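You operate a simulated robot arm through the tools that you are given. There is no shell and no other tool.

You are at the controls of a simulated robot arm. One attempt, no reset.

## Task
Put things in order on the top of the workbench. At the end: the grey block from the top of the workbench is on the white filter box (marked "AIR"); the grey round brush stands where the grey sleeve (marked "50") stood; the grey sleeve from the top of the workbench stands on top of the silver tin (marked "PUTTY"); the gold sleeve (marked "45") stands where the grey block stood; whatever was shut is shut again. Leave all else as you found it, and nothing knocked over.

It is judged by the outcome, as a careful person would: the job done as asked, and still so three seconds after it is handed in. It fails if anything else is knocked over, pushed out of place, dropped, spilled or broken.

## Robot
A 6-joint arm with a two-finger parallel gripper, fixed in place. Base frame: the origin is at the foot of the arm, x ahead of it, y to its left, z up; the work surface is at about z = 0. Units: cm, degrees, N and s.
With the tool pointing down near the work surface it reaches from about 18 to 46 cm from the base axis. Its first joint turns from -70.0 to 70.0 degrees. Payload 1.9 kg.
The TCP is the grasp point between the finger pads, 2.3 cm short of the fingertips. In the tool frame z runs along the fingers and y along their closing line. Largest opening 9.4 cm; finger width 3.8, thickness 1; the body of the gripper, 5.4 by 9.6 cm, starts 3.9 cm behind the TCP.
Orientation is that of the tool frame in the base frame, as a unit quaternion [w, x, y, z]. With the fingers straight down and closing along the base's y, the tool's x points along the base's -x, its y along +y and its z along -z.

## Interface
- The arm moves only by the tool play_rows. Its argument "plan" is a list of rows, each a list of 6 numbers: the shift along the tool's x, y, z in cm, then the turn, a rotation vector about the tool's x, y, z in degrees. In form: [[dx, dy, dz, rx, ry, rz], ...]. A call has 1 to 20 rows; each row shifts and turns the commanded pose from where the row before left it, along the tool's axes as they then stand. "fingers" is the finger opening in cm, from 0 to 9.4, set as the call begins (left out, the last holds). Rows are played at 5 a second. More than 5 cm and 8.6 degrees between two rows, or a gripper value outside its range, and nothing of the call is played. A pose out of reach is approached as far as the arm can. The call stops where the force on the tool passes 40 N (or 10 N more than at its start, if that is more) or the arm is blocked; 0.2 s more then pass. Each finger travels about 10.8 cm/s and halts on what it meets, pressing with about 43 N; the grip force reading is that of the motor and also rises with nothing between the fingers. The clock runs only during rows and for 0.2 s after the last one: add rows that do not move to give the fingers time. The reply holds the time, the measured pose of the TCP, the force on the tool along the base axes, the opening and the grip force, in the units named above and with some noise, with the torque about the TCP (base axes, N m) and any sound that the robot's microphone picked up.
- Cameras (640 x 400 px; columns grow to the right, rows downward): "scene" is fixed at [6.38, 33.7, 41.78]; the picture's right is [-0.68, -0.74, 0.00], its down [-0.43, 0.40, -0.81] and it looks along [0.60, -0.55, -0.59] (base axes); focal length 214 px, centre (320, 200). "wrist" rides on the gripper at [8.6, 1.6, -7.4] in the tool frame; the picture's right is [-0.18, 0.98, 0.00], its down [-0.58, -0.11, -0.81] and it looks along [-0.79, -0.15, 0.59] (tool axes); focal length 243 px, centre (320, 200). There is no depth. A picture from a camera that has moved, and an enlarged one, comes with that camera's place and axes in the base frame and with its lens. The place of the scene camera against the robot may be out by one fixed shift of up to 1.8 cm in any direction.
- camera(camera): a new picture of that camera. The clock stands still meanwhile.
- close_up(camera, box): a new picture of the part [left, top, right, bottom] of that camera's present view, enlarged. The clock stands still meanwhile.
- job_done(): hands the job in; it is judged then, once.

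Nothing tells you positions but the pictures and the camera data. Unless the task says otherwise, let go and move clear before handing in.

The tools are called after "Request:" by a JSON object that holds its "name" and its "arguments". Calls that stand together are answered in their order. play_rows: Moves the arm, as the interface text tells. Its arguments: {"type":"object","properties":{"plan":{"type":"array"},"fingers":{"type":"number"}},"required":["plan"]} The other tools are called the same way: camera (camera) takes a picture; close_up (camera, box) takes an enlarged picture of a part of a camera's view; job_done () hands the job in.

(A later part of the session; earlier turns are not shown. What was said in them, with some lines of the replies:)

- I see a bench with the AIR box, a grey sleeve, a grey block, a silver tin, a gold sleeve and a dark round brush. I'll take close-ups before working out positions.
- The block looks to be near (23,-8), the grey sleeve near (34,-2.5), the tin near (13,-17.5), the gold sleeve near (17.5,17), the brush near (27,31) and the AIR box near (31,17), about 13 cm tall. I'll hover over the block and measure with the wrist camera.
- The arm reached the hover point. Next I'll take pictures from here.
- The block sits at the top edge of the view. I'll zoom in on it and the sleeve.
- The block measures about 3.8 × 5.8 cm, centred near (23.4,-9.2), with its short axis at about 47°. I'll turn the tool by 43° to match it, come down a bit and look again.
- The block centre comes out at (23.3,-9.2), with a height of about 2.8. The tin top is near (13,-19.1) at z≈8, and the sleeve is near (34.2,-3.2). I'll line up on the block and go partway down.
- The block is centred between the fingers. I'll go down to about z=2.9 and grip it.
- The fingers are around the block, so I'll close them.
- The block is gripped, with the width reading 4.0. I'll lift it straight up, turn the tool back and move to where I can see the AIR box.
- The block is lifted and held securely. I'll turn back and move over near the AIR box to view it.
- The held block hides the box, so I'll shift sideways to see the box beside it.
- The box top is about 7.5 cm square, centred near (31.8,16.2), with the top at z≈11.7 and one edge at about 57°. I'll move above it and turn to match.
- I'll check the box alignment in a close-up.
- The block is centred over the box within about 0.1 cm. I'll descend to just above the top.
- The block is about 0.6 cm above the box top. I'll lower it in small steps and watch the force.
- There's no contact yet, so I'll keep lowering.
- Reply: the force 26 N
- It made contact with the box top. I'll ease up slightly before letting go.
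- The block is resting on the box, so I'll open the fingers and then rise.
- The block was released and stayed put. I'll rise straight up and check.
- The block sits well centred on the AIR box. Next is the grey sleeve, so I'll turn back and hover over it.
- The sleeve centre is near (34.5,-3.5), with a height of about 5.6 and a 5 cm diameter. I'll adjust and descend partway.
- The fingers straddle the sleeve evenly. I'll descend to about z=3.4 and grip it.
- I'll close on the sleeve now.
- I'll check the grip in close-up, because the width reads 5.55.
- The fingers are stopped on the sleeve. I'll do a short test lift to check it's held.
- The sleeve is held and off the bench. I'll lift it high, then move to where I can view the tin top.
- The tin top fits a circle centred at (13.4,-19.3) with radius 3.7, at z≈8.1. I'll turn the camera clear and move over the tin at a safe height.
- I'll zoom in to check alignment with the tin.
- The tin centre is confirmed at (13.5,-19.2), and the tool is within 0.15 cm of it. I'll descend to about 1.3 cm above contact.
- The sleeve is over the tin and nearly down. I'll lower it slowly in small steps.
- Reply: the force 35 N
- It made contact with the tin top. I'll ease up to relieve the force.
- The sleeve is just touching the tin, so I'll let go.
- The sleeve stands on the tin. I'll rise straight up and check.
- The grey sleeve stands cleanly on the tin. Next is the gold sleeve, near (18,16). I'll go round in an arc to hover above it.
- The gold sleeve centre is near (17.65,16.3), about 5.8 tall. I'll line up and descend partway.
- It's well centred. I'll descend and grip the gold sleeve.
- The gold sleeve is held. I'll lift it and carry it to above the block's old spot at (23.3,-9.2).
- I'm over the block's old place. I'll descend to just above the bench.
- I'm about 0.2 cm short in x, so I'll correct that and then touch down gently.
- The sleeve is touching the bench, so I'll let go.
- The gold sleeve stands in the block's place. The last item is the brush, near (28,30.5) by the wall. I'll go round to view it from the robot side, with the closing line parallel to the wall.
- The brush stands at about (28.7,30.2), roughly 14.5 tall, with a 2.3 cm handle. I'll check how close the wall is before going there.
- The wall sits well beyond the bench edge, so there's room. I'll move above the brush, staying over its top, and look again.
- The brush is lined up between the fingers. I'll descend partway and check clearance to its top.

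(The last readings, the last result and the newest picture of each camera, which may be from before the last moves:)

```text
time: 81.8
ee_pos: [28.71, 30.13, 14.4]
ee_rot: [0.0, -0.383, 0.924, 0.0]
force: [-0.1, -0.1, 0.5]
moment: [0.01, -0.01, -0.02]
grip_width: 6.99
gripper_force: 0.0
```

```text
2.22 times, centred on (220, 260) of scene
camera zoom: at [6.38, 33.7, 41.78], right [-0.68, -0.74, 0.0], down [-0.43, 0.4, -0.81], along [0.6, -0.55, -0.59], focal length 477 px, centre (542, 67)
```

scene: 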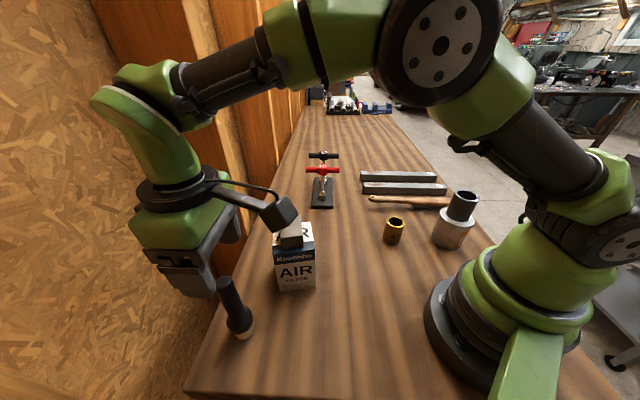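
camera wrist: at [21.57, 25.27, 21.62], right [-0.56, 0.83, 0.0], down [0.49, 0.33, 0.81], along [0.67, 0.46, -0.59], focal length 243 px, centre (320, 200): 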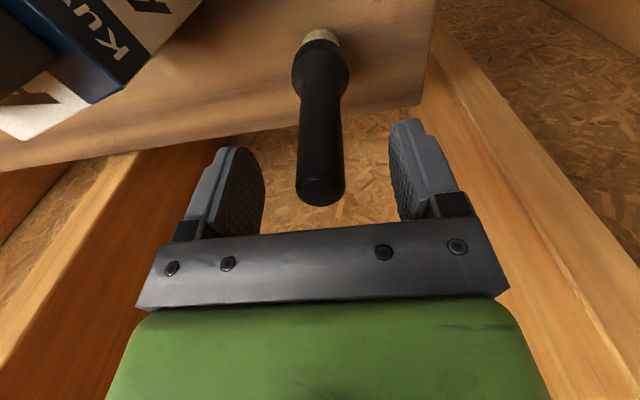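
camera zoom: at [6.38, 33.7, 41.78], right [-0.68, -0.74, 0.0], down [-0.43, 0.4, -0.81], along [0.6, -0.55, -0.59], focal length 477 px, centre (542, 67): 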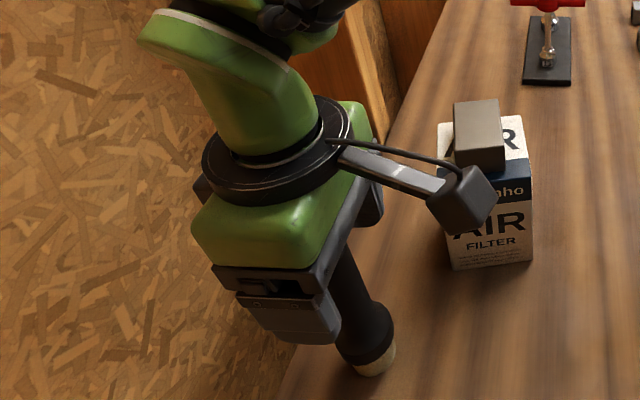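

There's clear space above the brush top, which is about z=14.5. I'll go down 2 cm more and close on the handle.

Request:
{"name": "play_rows", "arguments": {"plan": [[0, 0, 0.8, 0, 0, 0], [0, 0, 0.8, 0, 0, 0], [0, 0, 0.5, 0, 0, 0], [0, 0, 0, 0, 0, 0], [0, 0, 0, 0, 0, 0]]}}

Request:
{"name": "camera", "arguments": {"camera": "wrist"}}

Request:
{"name": "close_up", "arguments": {"camera": "wrist", "box": [240, 20, 400, 240]}}

```text
time: 83.0
ee_pos: [28.69, 30.27, 12.31]
ee_rot: [0.0, -0.383, 0.924, 0.0]
force: [-0.3, 0.3, 0.5]
moment: [-0.01, 0.01, -0.02]
grip_width: 7.01
gripper_force: 0.1
```

```text
taken
camera wrist: at [21.54, 25.29, 19.58], right [-0.56, 0.83, 0.0], down [0.49, 0.33, 0.81], along [0.67, 0.46, -0.59], focal length 243 px, centre (320, 200)
```

wrist: 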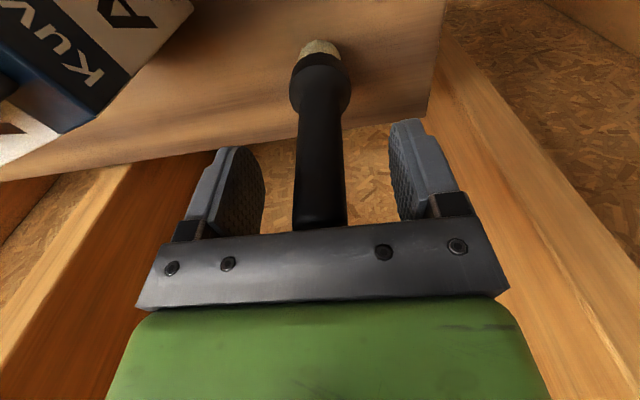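

```text
1.82 times, centred on (320, 130) of wrist
camera zoom: at [21.54, 25.29, 19.58], right [-0.56, 0.83, 0.0], down [0.49, 0.33, 0.81], along [0.67, 0.46, -0.59], focal length 441 px, centre (320, 327)
```

zoom: 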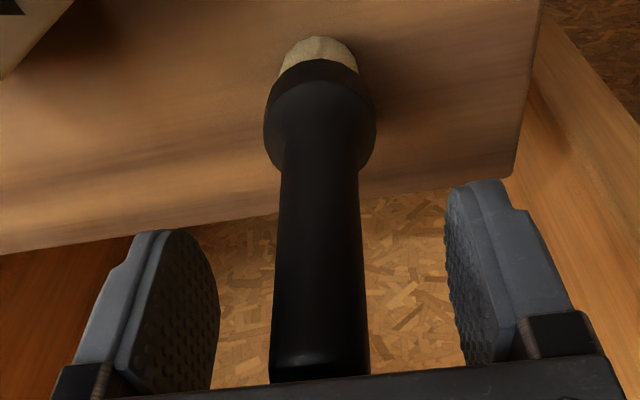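

The brush is centred between the fingers, with its top clear of the gripper body. I'll close on it.

Request:
{"name": "play_rows", "arguments": {"plan": [[0, 0, 0, 0, 0, 0], [0, 0, 0, 0, 0, 0], [0, 0, 0, 0, 0, 0], [0, 0, 0, 0, 0, 0]], "fingers": 0}}

Request:
{"name": "camera", "arguments": {"camera": "wrist"}}

Request:
{"name": "close_up", "arguments": {"camera": "wrist", "box": [240, 20, 400, 240]}}

Request:
{"name": "close_up", "arguments": {"camera": "scene", "box": [120, 170, 320, 350]}}

```text
time: 84.0
ee_pos: [28.74, 30.05, 12.21]
ee_rot: [-0.001, -0.383, 0.924, 0.001]
force: [-0.4, -0.5, 0.3]
moment: [0.01, -0.01, 0.02]
grip_width: 2.32
gripper_force: 43.0
```

```text
taken
camera wrist: at [21.54, 25.29, 19.58], right [-0.56, 0.83, 0.0], down [0.49, 0.33, 0.81], along [0.67, 0.46, -0.59], focal length 243 px, centre (320, 200)
```

wrist: 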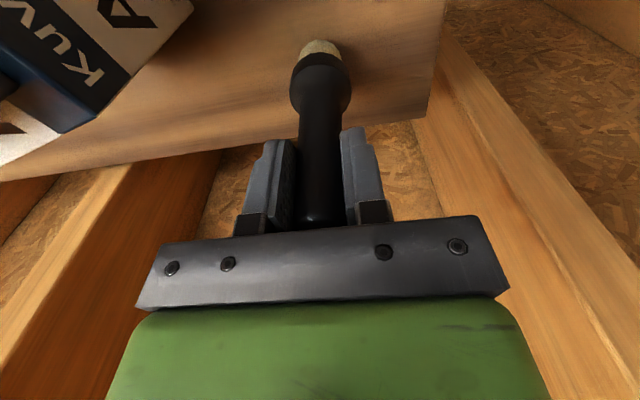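

```text
1.82 times, centred on (320, 130) of wrist
camera zoom: at [21.54, 25.29, 19.58], right [-0.56, 0.83, 0.0], down [0.49, 0.33, 0.81], along [0.67, 0.46, -0.59], focal length 441 px, centre (320, 327)
```

zoom: 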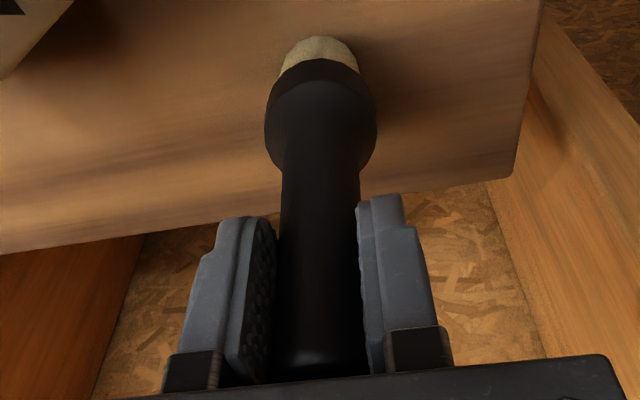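

```text
2.22 times, centred on (220, 260) of scene
camera zoom: at [6.38, 33.7, 41.78], right [-0.68, -0.74, 0.0], down [-0.43, 0.4, -0.81], along [0.6, -0.55, -0.59], focal length 477 px, centre (542, 67)
```

zoom: 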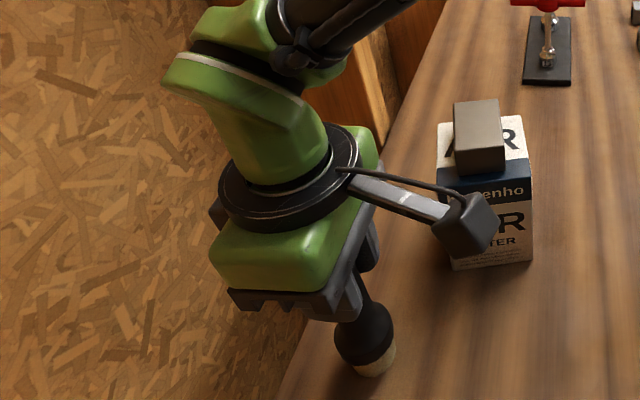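

The handle is gripped, with a width of 2.3. I'll lift gently and check.

Request:
{"name": "play_rows", "arguments": {"plan": [[0, 0, -0.3, 0, 0, 0], [0, 0, -0.5, 0, 0, 0], [0, 0, -0.7, 0, 0, 0], [0, 0, 0, 0, 0, 0], [0, 0, 0, 0, 0, 0]]}}

Request:
{"name": "close_up", "arguments": {"camera": "wrist", "box": [240, 20, 400, 240]}}

Request:
{"name": "close_up", "arguments": {"camera": "scene", "box": [120, 170, 320, 350]}}

```text
time: 85.2
ee_pos: [28.7, 30.27, 13.7]
ee_rot: [0.0, -0.383, 0.924, 0.0]
force: [0.3, -0.5, -1.2]
moment: [-0.04, -0.01, 0.02]
grip_width: 2.35
gripper_force: 43.0
```

```text
1.82 times, centred on (320, 130) of wrist
camera zoom: at [21.55, 25.34, 20.97], right [-0.56, 0.83, 0.0], down [0.49, 0.33, 0.81], along [0.67, 0.46, -0.59], focal length 441 px, centre (320, 327)
```

zoom: 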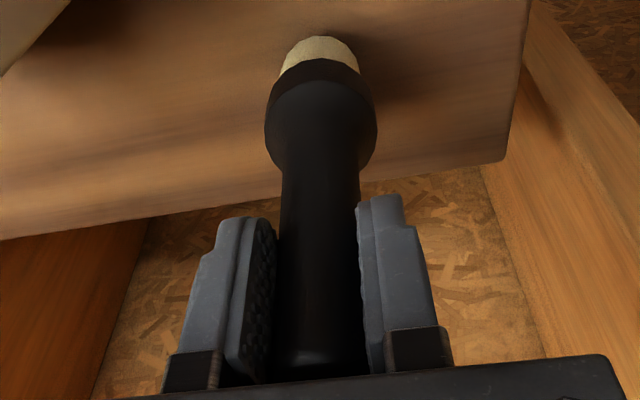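

```text
2.22 times, centred on (220, 260) of scene
camera zoom: at [6.38, 33.7, 41.78], right [-0.68, -0.74, 0.0], down [-0.43, 0.4, -0.81], along [0.6, -0.55, -0.59], focal length 477 px, centre (542, 67)
```

zoom: 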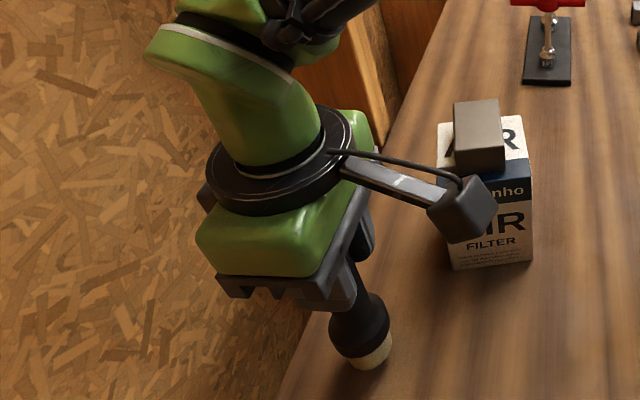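

The brush hangs straight. I'll lift it higher, pull back toward the robot clear of the box, and turn the tool back.

Request:
{"name": "play_rows", "arguments": {"plan": [[0, 0, -1.5, 0, 0, 0], [0, 0, -2, 0, 0, 0], [0, 0, -2, 0, 0, 0], [0, 0, -2, 0, 0, 0], [2.0, 0, -0.5, 0, 0, 0], [2.0, 0, -0.5, 0, 0, 0], [2.0, 0, -0.5, 0, 0, 0], [2.0, 0, -0.5, 0, 0, 0], [2.0, 0, -0.5, 0, 0, 0], [2.0, 0, -0.5, 0, 0, 0], [2.0, 0, 0, 0, 0, 0], [0, 0, 0, 0, 0, 7.5], [0, 0, 0, 0, 0, 7.5], [0, 0, 0, 0, 0, 7.5], [0, 0, 0, 0, 0, 7.5], [0, 0, 0, 0, 0, 7.5], [0, 0, 0, 0, 0, 7.5], [0, 0, 0, 0, 0, 0]]}}

Request:
{"name": "camera", "arguments": {"camera": "scene"}}

Request:
{"name": "camera", "arguments": {"camera": "wrist"}}

```text
time: 89.0
ee_pos: [18.83, 20.35, 24.27]
ee_rot: [0.0, 0.001, 1.0, 0.0]
force: [-0.5, 0.5, -0.7]
moment: [0.01, 0.02, -0.03]
grip_width: 2.37
gripper_force: 42.9
```

```text
taken
```

scene: 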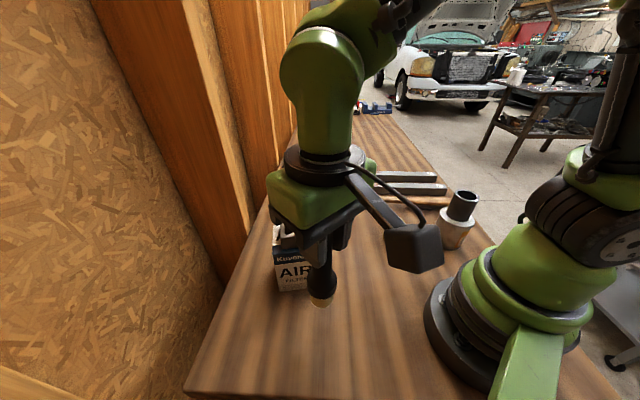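

```text
taken
camera wrist: at [10.28, 21.99, 31.45], right [0.19, 0.98, 0.0], down [0.58, -0.11, 0.81], along [0.79, -0.15, -0.59], focal length 243 px, centre (320, 200)
```

wrist: 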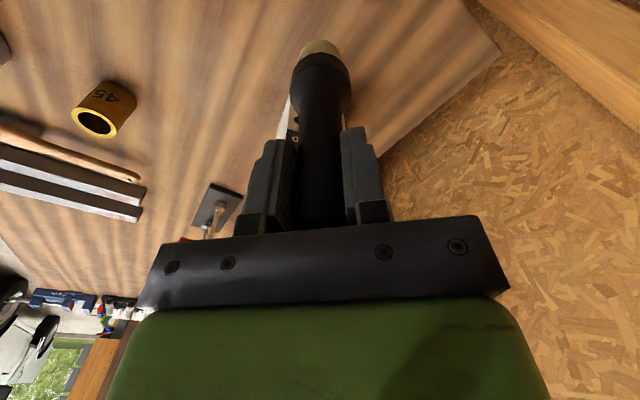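

The brush is upright and clear. I'll swing round to above the grey sleeve's old spot at (34.5,-3.5).

Request:
{"name": "play_rows", "arguments": {"plan": [[-0.52, -2.73, 0, 0, 0, 0], [-0.52, -2.73, 0, 0, 0, 0], [-0.52, -2.73, 0, 0, 0, 0], [-0.52, -2.73, 0, 0, 0, 0], [-0.52, -2.73, 0, 0, 0, 0], [-0.52, -2.73, 0, 0, 0, 0], [-2.08, -1.26, 0, 0, 0, 0], [-2.08, -1.26, 0, 0, 0, 0], [-2.08, -1.26, 0, 0, 0, 0], [-2.08, -1.26, 0, 0, 0, 0], [-2.08, -1.26, 0, 0, 0, 0], [-2.08, -1.26, 0, 0, 0, 0], [0, 0, 0, 0, 0, 0], [0, 0, 0, 0, 0, 0]]}}

Request:
{"name": "camera", "arguments": {"camera": "wrist"}}

Request:
{"name": "camera", "arguments": {"camera": "scene"}}

```text
time: 92.0
ee_pos: [34.5, -3.97, 24.2]
ee_rot: [0.0, 0.0, 1.0, 0.0]
force: [0.5, -0.2, -0.7]
moment: [0.01, 0.01, 0.02]
grip_width: 2.33
gripper_force: 43.2
```

```text
taken
camera wrist: at [25.98, -2.12, 31.41], right [0.18, 0.98, 0.0], down [0.58, -0.11, 0.81], along [0.79, -0.15, -0.59], focal length 243 px, centre (320, 200)
```

wrist: 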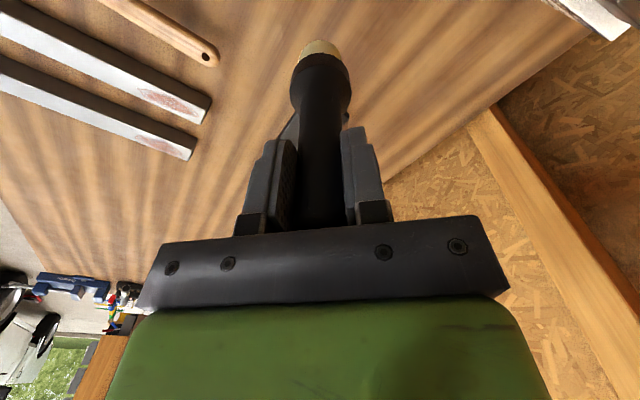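

```text
taken
```

scene: 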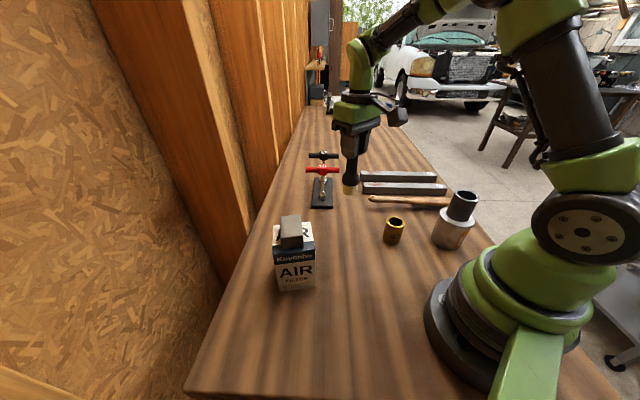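

I need a small correction of about +0.2 in y. I'll apply it and descend to about 1 cm above the bench.

Request:
{"name": "play_rows", "arguments": {"plan": [[0.1, 0.22, 1, 0, 0, 0], [0, 0, 1.5, 0, 0, 0], [0, 0, 1.5, 0, 0, 0], [0, 0, 1.5, 0, 0, 0], [0, 0, 1.5, 0, 0, 0], [0, 0, 1.5, 0, 0, 0], [0, 0, 1.2, 0, 0, 0], [0, 0, 0.8, 0, 0, 0], [0, 0, 0.4, 0, 0, 0], [0, 0, 0, 0, 0, 0], [0, 0, 0, 0, 0, 0]]}}

Request:
{"name": "camera", "arguments": {"camera": "wrist"}}

Request:
{"name": "close_up", "arguments": {"camera": "scene", "box": [270, 90, 430, 250]}}

```text
time: 94.4
ee_pos: [34.38, -3.45, 13.28]
ee_rot: [0.0, 0.0, 1.0, -0.001]
force: [-0.2, 0.4, -0.1]
moment: [-0.01, 0.02, -0.04]
grip_width: 2.35
gripper_force: 42.8
```

```text
taken
camera wrist: at [25.83, -1.74, 20.54], right [0.18, 0.98, 0.0], down [0.58, -0.11, 0.81], along [0.79, -0.15, -0.59], focal length 243 px, centre (320, 200)
```

wrist: 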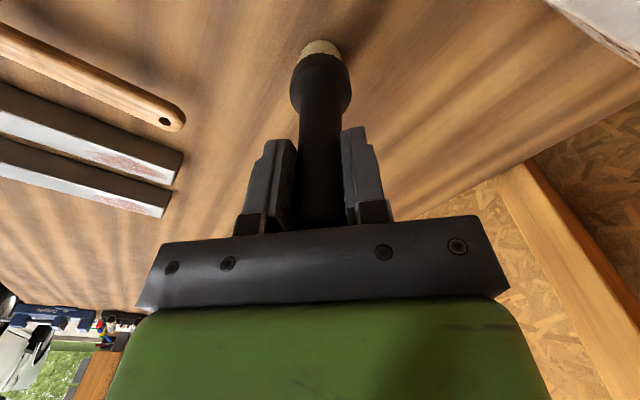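

```text
2.50 times, centred on (350, 170) of scene
camera zoom: at [6.38, 33.7, 41.78], right [-0.68, -0.74, 0.0], down [-0.43, 0.4, -0.81], along [0.6, -0.55, -0.59], focal length 536 px, centre (245, 275)
```

zoom: 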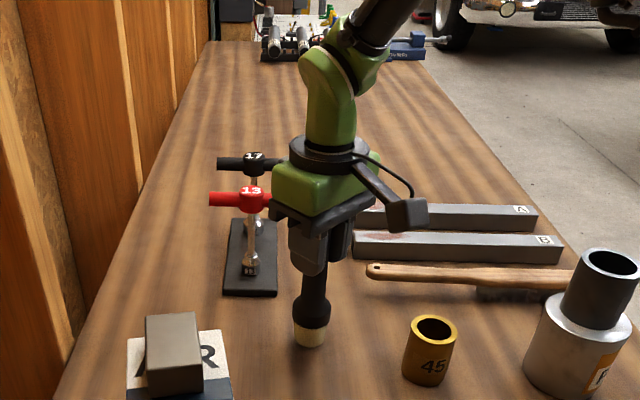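

It's lined up over the old sleeve spot. I'll lower it slowly with a small lateral trim.

Request:
{"name": "play_rows", "arguments": {"plan": [[0, -0.12, 0.2, 0, 0, 0], [0, 0, 0.25, 0, 0, 0], [0, 0, 0.25, 0, 0, 0], [0, 0, 0, 0, 0, 0]]}}

Request:
{"name": "camera", "arguments": {"camera": "wrist"}}

```text
time: 95.4
ee_pos: [34.31, -3.62, 12.62]
ee_rot: [0.0, 0.0, 1.0, 0.001]
force: [-0.2, -0.5, -0.5]
moment: [0.0, 0.04, 0.0]
grip_width: 2.3
gripper_force: 43.3
```

```text
taken
camera wrist: at [25.71, -1.85, 19.88], right [0.18, 0.98, 0.0], down [0.58, -0.11, 0.81], along [0.79, -0.15, -0.59], focal length 243 px, centre (320, 200)
```

wrist: 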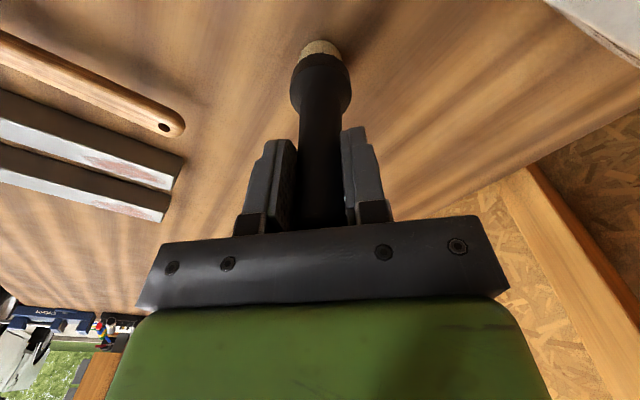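

Request:
{"name": "play_rows", "arguments": {"plan": [[-0.1, 0, 0.1, 0, 0, 0], [0, 0, 0.1, 0, 0, 0], [0, 0, 0, 0, 0, 0]]}}

```text
time: 96.2
ee_pos: [34.38, -3.62, 12.5]
ee_rot: [-0.001, 0.0, 1.0, 0.0]
force: [-1.0, 0.5, -1.1]
moment: [-0.03, 0.01, 0.02]
grip_width: 2.31
gripper_force: 42.9
```

Request:
{"name": "play_rows", "arguments": {"plan": [[0, 0, 0.08, 0, 0, 0], [0, 0, 0, 0, 0, 0]]}}

```text
time: 96.8
ee_pos: [34.41, -3.59, 12.22]
ee_rot: [0.0, 0.0, 1.0, 0.0]
force: [-0.1, 0.8, -1.1]
moment: [0.02, -0.03, -0.01]
grip_width: 2.34
gripper_force: 42.4
```

Request:
{"name": "play_rows", "arguments": {"plan": [[0, 0, 0.07, 0, 0, 0], [0, 0, 0, 0, 0, 0]]}}

Request:
{"name": "camera", "arguments": {"camera": "wrist"}}

```text
time: 97.4
ee_pos: [34.36, -3.57, 12.33]
ee_rot: [0.0, 0.0, 1.0, 0.0]
force: [-2.0, 1.8, 6.7]
moment: [0.1, 0.19, 0.02]
grip_width: 2.34
gripper_force: 43.1
```

```text
taken
camera wrist: at [25.91, -1.91, 19.57], right [0.18, 0.98, 0.0], down [0.58, -0.11, 0.81], along [0.79, -0.15, -0.59], focal length 243 px, centre (320, 200)
```

wrist: 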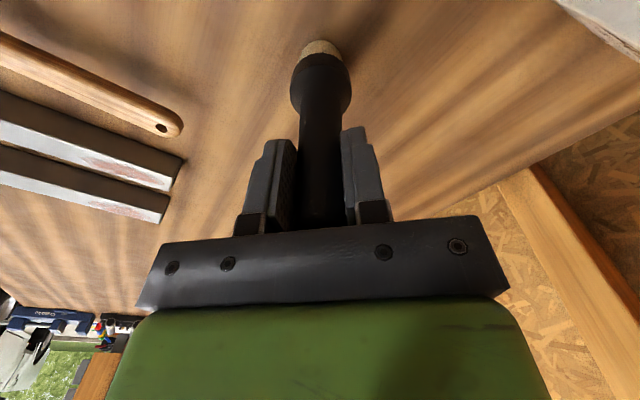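

The brush touches the bench at the right place. I'll ease off a hair and let go.

Request:
{"name": "play_rows", "arguments": {"plan": [[0, 0, -0.02, 0, 0, 0], [0, 0, 0, 0, 0, 0]]}}

Request:
{"name": "play_rows", "arguments": {"plan": [[0, 0, 0, 0, 0, 0], [0, 0, 0, 0, 0, 0], [0, 0, 0, 0, 0, 0]], "fingers": 5.5}}

Request:
{"name": "camera", "arguments": {"camera": "wrist"}}

Request:
{"name": "close_up", "arguments": {"camera": "scene", "box": [270, 90, 430, 250]}}

```text
time: 98.0
ee_pos: [34.46, -3.52, 12.38]
ee_rot: [0.0, 0.0, 1.0, 0.0]
force: [-1.7, 1.5, 7.5]
moment: [0.01, 0.17, 0.03]
grip_width: 2.36
gripper_force: 43.0
```

```text
time: 98.8
ee_pos: [34.44, -3.63, 12.29]
ee_rot: [0.0, 0.0, 1.0, 0.0]
force: [-0.2, -0.2, 0.4]
moment: [0.03, 0.0, -0.01]
grip_width: 5.51
gripper_force: 0.0
```

```text
taken
camera wrist: at [25.9, -1.91, 19.56], right [0.18, 0.98, 0.0], down [0.58, -0.11, 0.81], along [0.79, -0.15, -0.59], focal length 243 px, centre (320, 200)
```

wrist: 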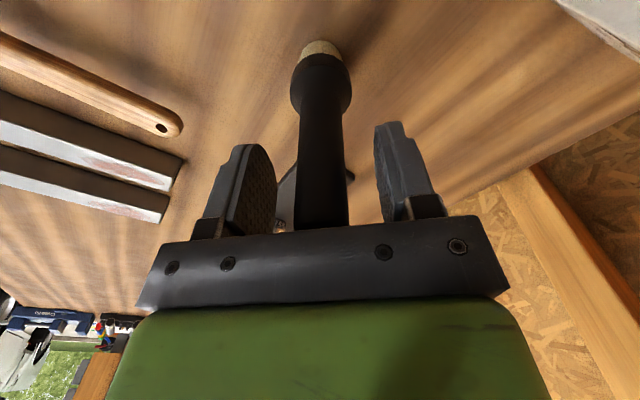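

```text
2.50 times, centred on (350, 170) of scene
camera zoom: at [6.38, 33.7, 41.78], right [-0.68, -0.74, 0.0], down [-0.43, 0.4, -0.81], along [0.6, -0.55, -0.59], focal length 536 px, centre (245, 275)
```

zoom: 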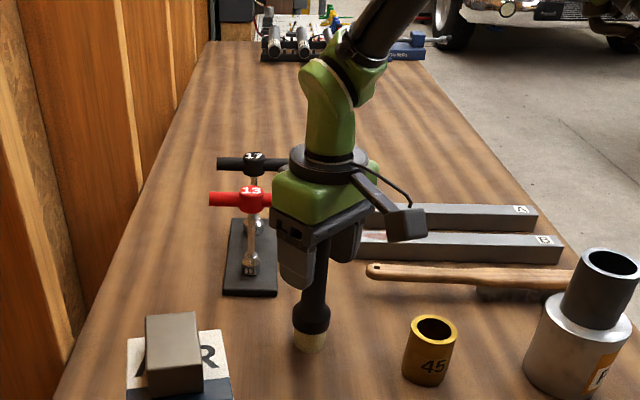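

The brush is standing free. I'll rise straight up slowly, then move clear.

Request:
{"name": "play_rows", "arguments": {"plan": [[0, 0, -0.5, 0, 0, 0], [0, 0, -1, 0, 0, 0], [0, 0, -1.5, 0, 0, 0], [0, 0, -2, 0, 0, 0], [0, 0, -2, 0, 0, 0], [0, 0, -2.5, 0, 0, 0], [0, 0, -2.5, 0, 0, 0], [1.5, 0, 0, 0, 0, 0], [2.5, 0.5, 0, 0, 0, 0], [2.5, 0.5, 0, 0, 0, 0], [2.5, 0.5, -0.5, 0, 0, 0], [2.5, 0.5, -0.5, 0, 0, 0], [0, 0, 0, 0, 0, 0]]}}

Request:
{"name": "camera", "arguments": {"camera": "wrist"}}

Request:
{"name": "camera", "arguments": {"camera": "scene"}}

```text
time: 101.6
ee_pos: [23.03, -1.48, 25.36]
ee_rot: [0.0, 0.001, 1.0, -0.001]
force: [-1.0, -0.8, 0.3]
moment: [-0.03, 0.0, -0.02]
grip_width: 5.49
gripper_force: 0.1
```

```text
taken
camera wrist: at [14.36, 0.22, 32.48], right [0.18, 0.98, 0.0], down [0.58, -0.11, 0.81], along [0.79, -0.15, -0.59], focal length 243 px, centre (320, 200)
```

wrist: 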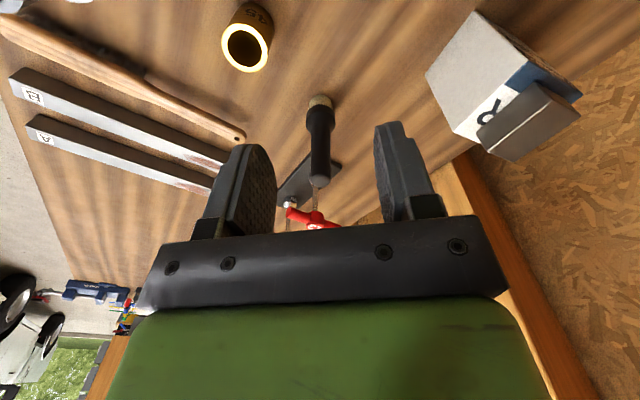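

```text
taken
```

scene: 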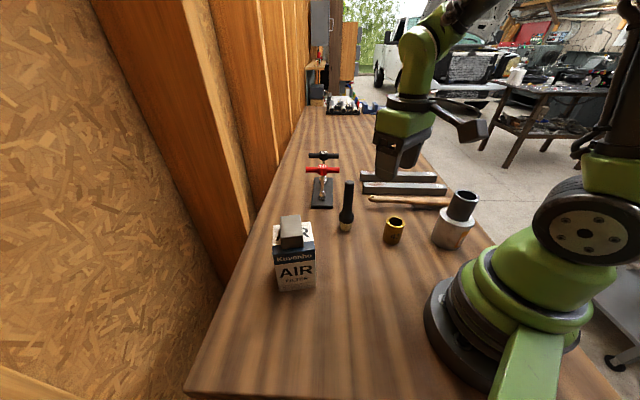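

Everything looks in place. I'll do a final close check of each item against the starting picture.

Request:
{"name": "close_up", "arguments": {"camera": "scene", "box": [320, 190, 480, 290]}}

Request:
{"name": "close_up", "arguments": {"camera": "scene", "box": [250, 140, 410, 300]}}

Request:
{"name": "close_up", "arguments": {"camera": "wrist", "box": [200, 0, 360, 120]}}

```text
4.00 times, centred on (400, 240) of scene
camera zoom: at [6.38, 33.7, 41.78], right [-0.68, -0.74, 0.0], down [-0.43, 0.4, -0.81], along [0.6, -0.55, -0.59], focal length 858 px, centre (0, 40)
```

zoom: 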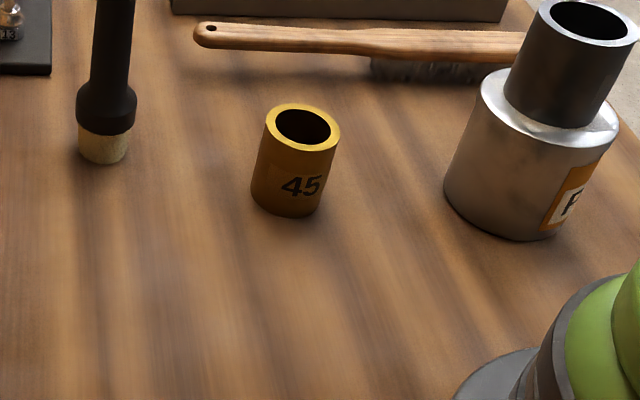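

```text
2.50 times, centred on (330, 220) of scene
camera zoom: at [6.38, 33.7, 41.78], right [-0.68, -0.74, 0.0], down [-0.43, 0.4, -0.81], along [0.6, -0.55, -0.59], focal length 536 px, centre (295, 150)
```

zoom: 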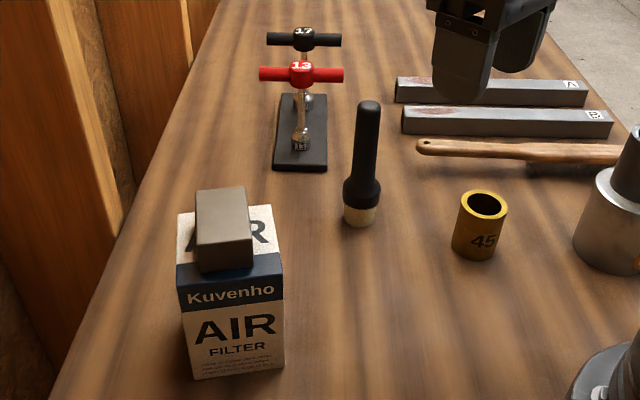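

```text
3.33 times, centred on (280, 60) of wrist
camera zoom: at [14.36, 0.22, 32.48], right [0.18, 0.98, 0.0], down [0.58, -0.11, 0.81], along [0.79, -0.15, -0.59], focal length 809 px, centre (453, 667)
```

zoom: 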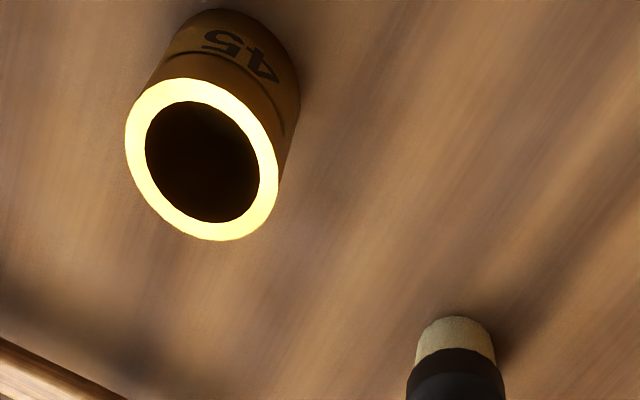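

All four items are in place. The block is on the AIR box, the grey sleeve is on the tin, the gold sleeve is where the block stood, and the brush stands where the grey sleeve stood. The box, the tin and everything else match the starting picture, and I opened nothing. The gripper is empty and clear, so I'm handing in.

Request:
{"name": "job_done", "arguments": {}}

```text
The job is handed in.
```

I finished the tidy-up and handed it in. The final pictures showed everything in place, though I haven't seen the judgement.

- **Grey block:** it sits centred on top of the white AIR box.
- **Grey sleeve (50):** it stands upright on the silver PUTTY tin.
- **Gold sleeve (45):** it stands where the grey block stood, within about 0.4 cm.
- **Grey round brush:** it stands upright where the grey sleeve stood.

The AIR box and the tin had not moved from the starting picture, and I saw nothing knocked over or shifted. I opened nothing, so nothing needed shutting. The gripper was empty and clear of everything when I handed in.
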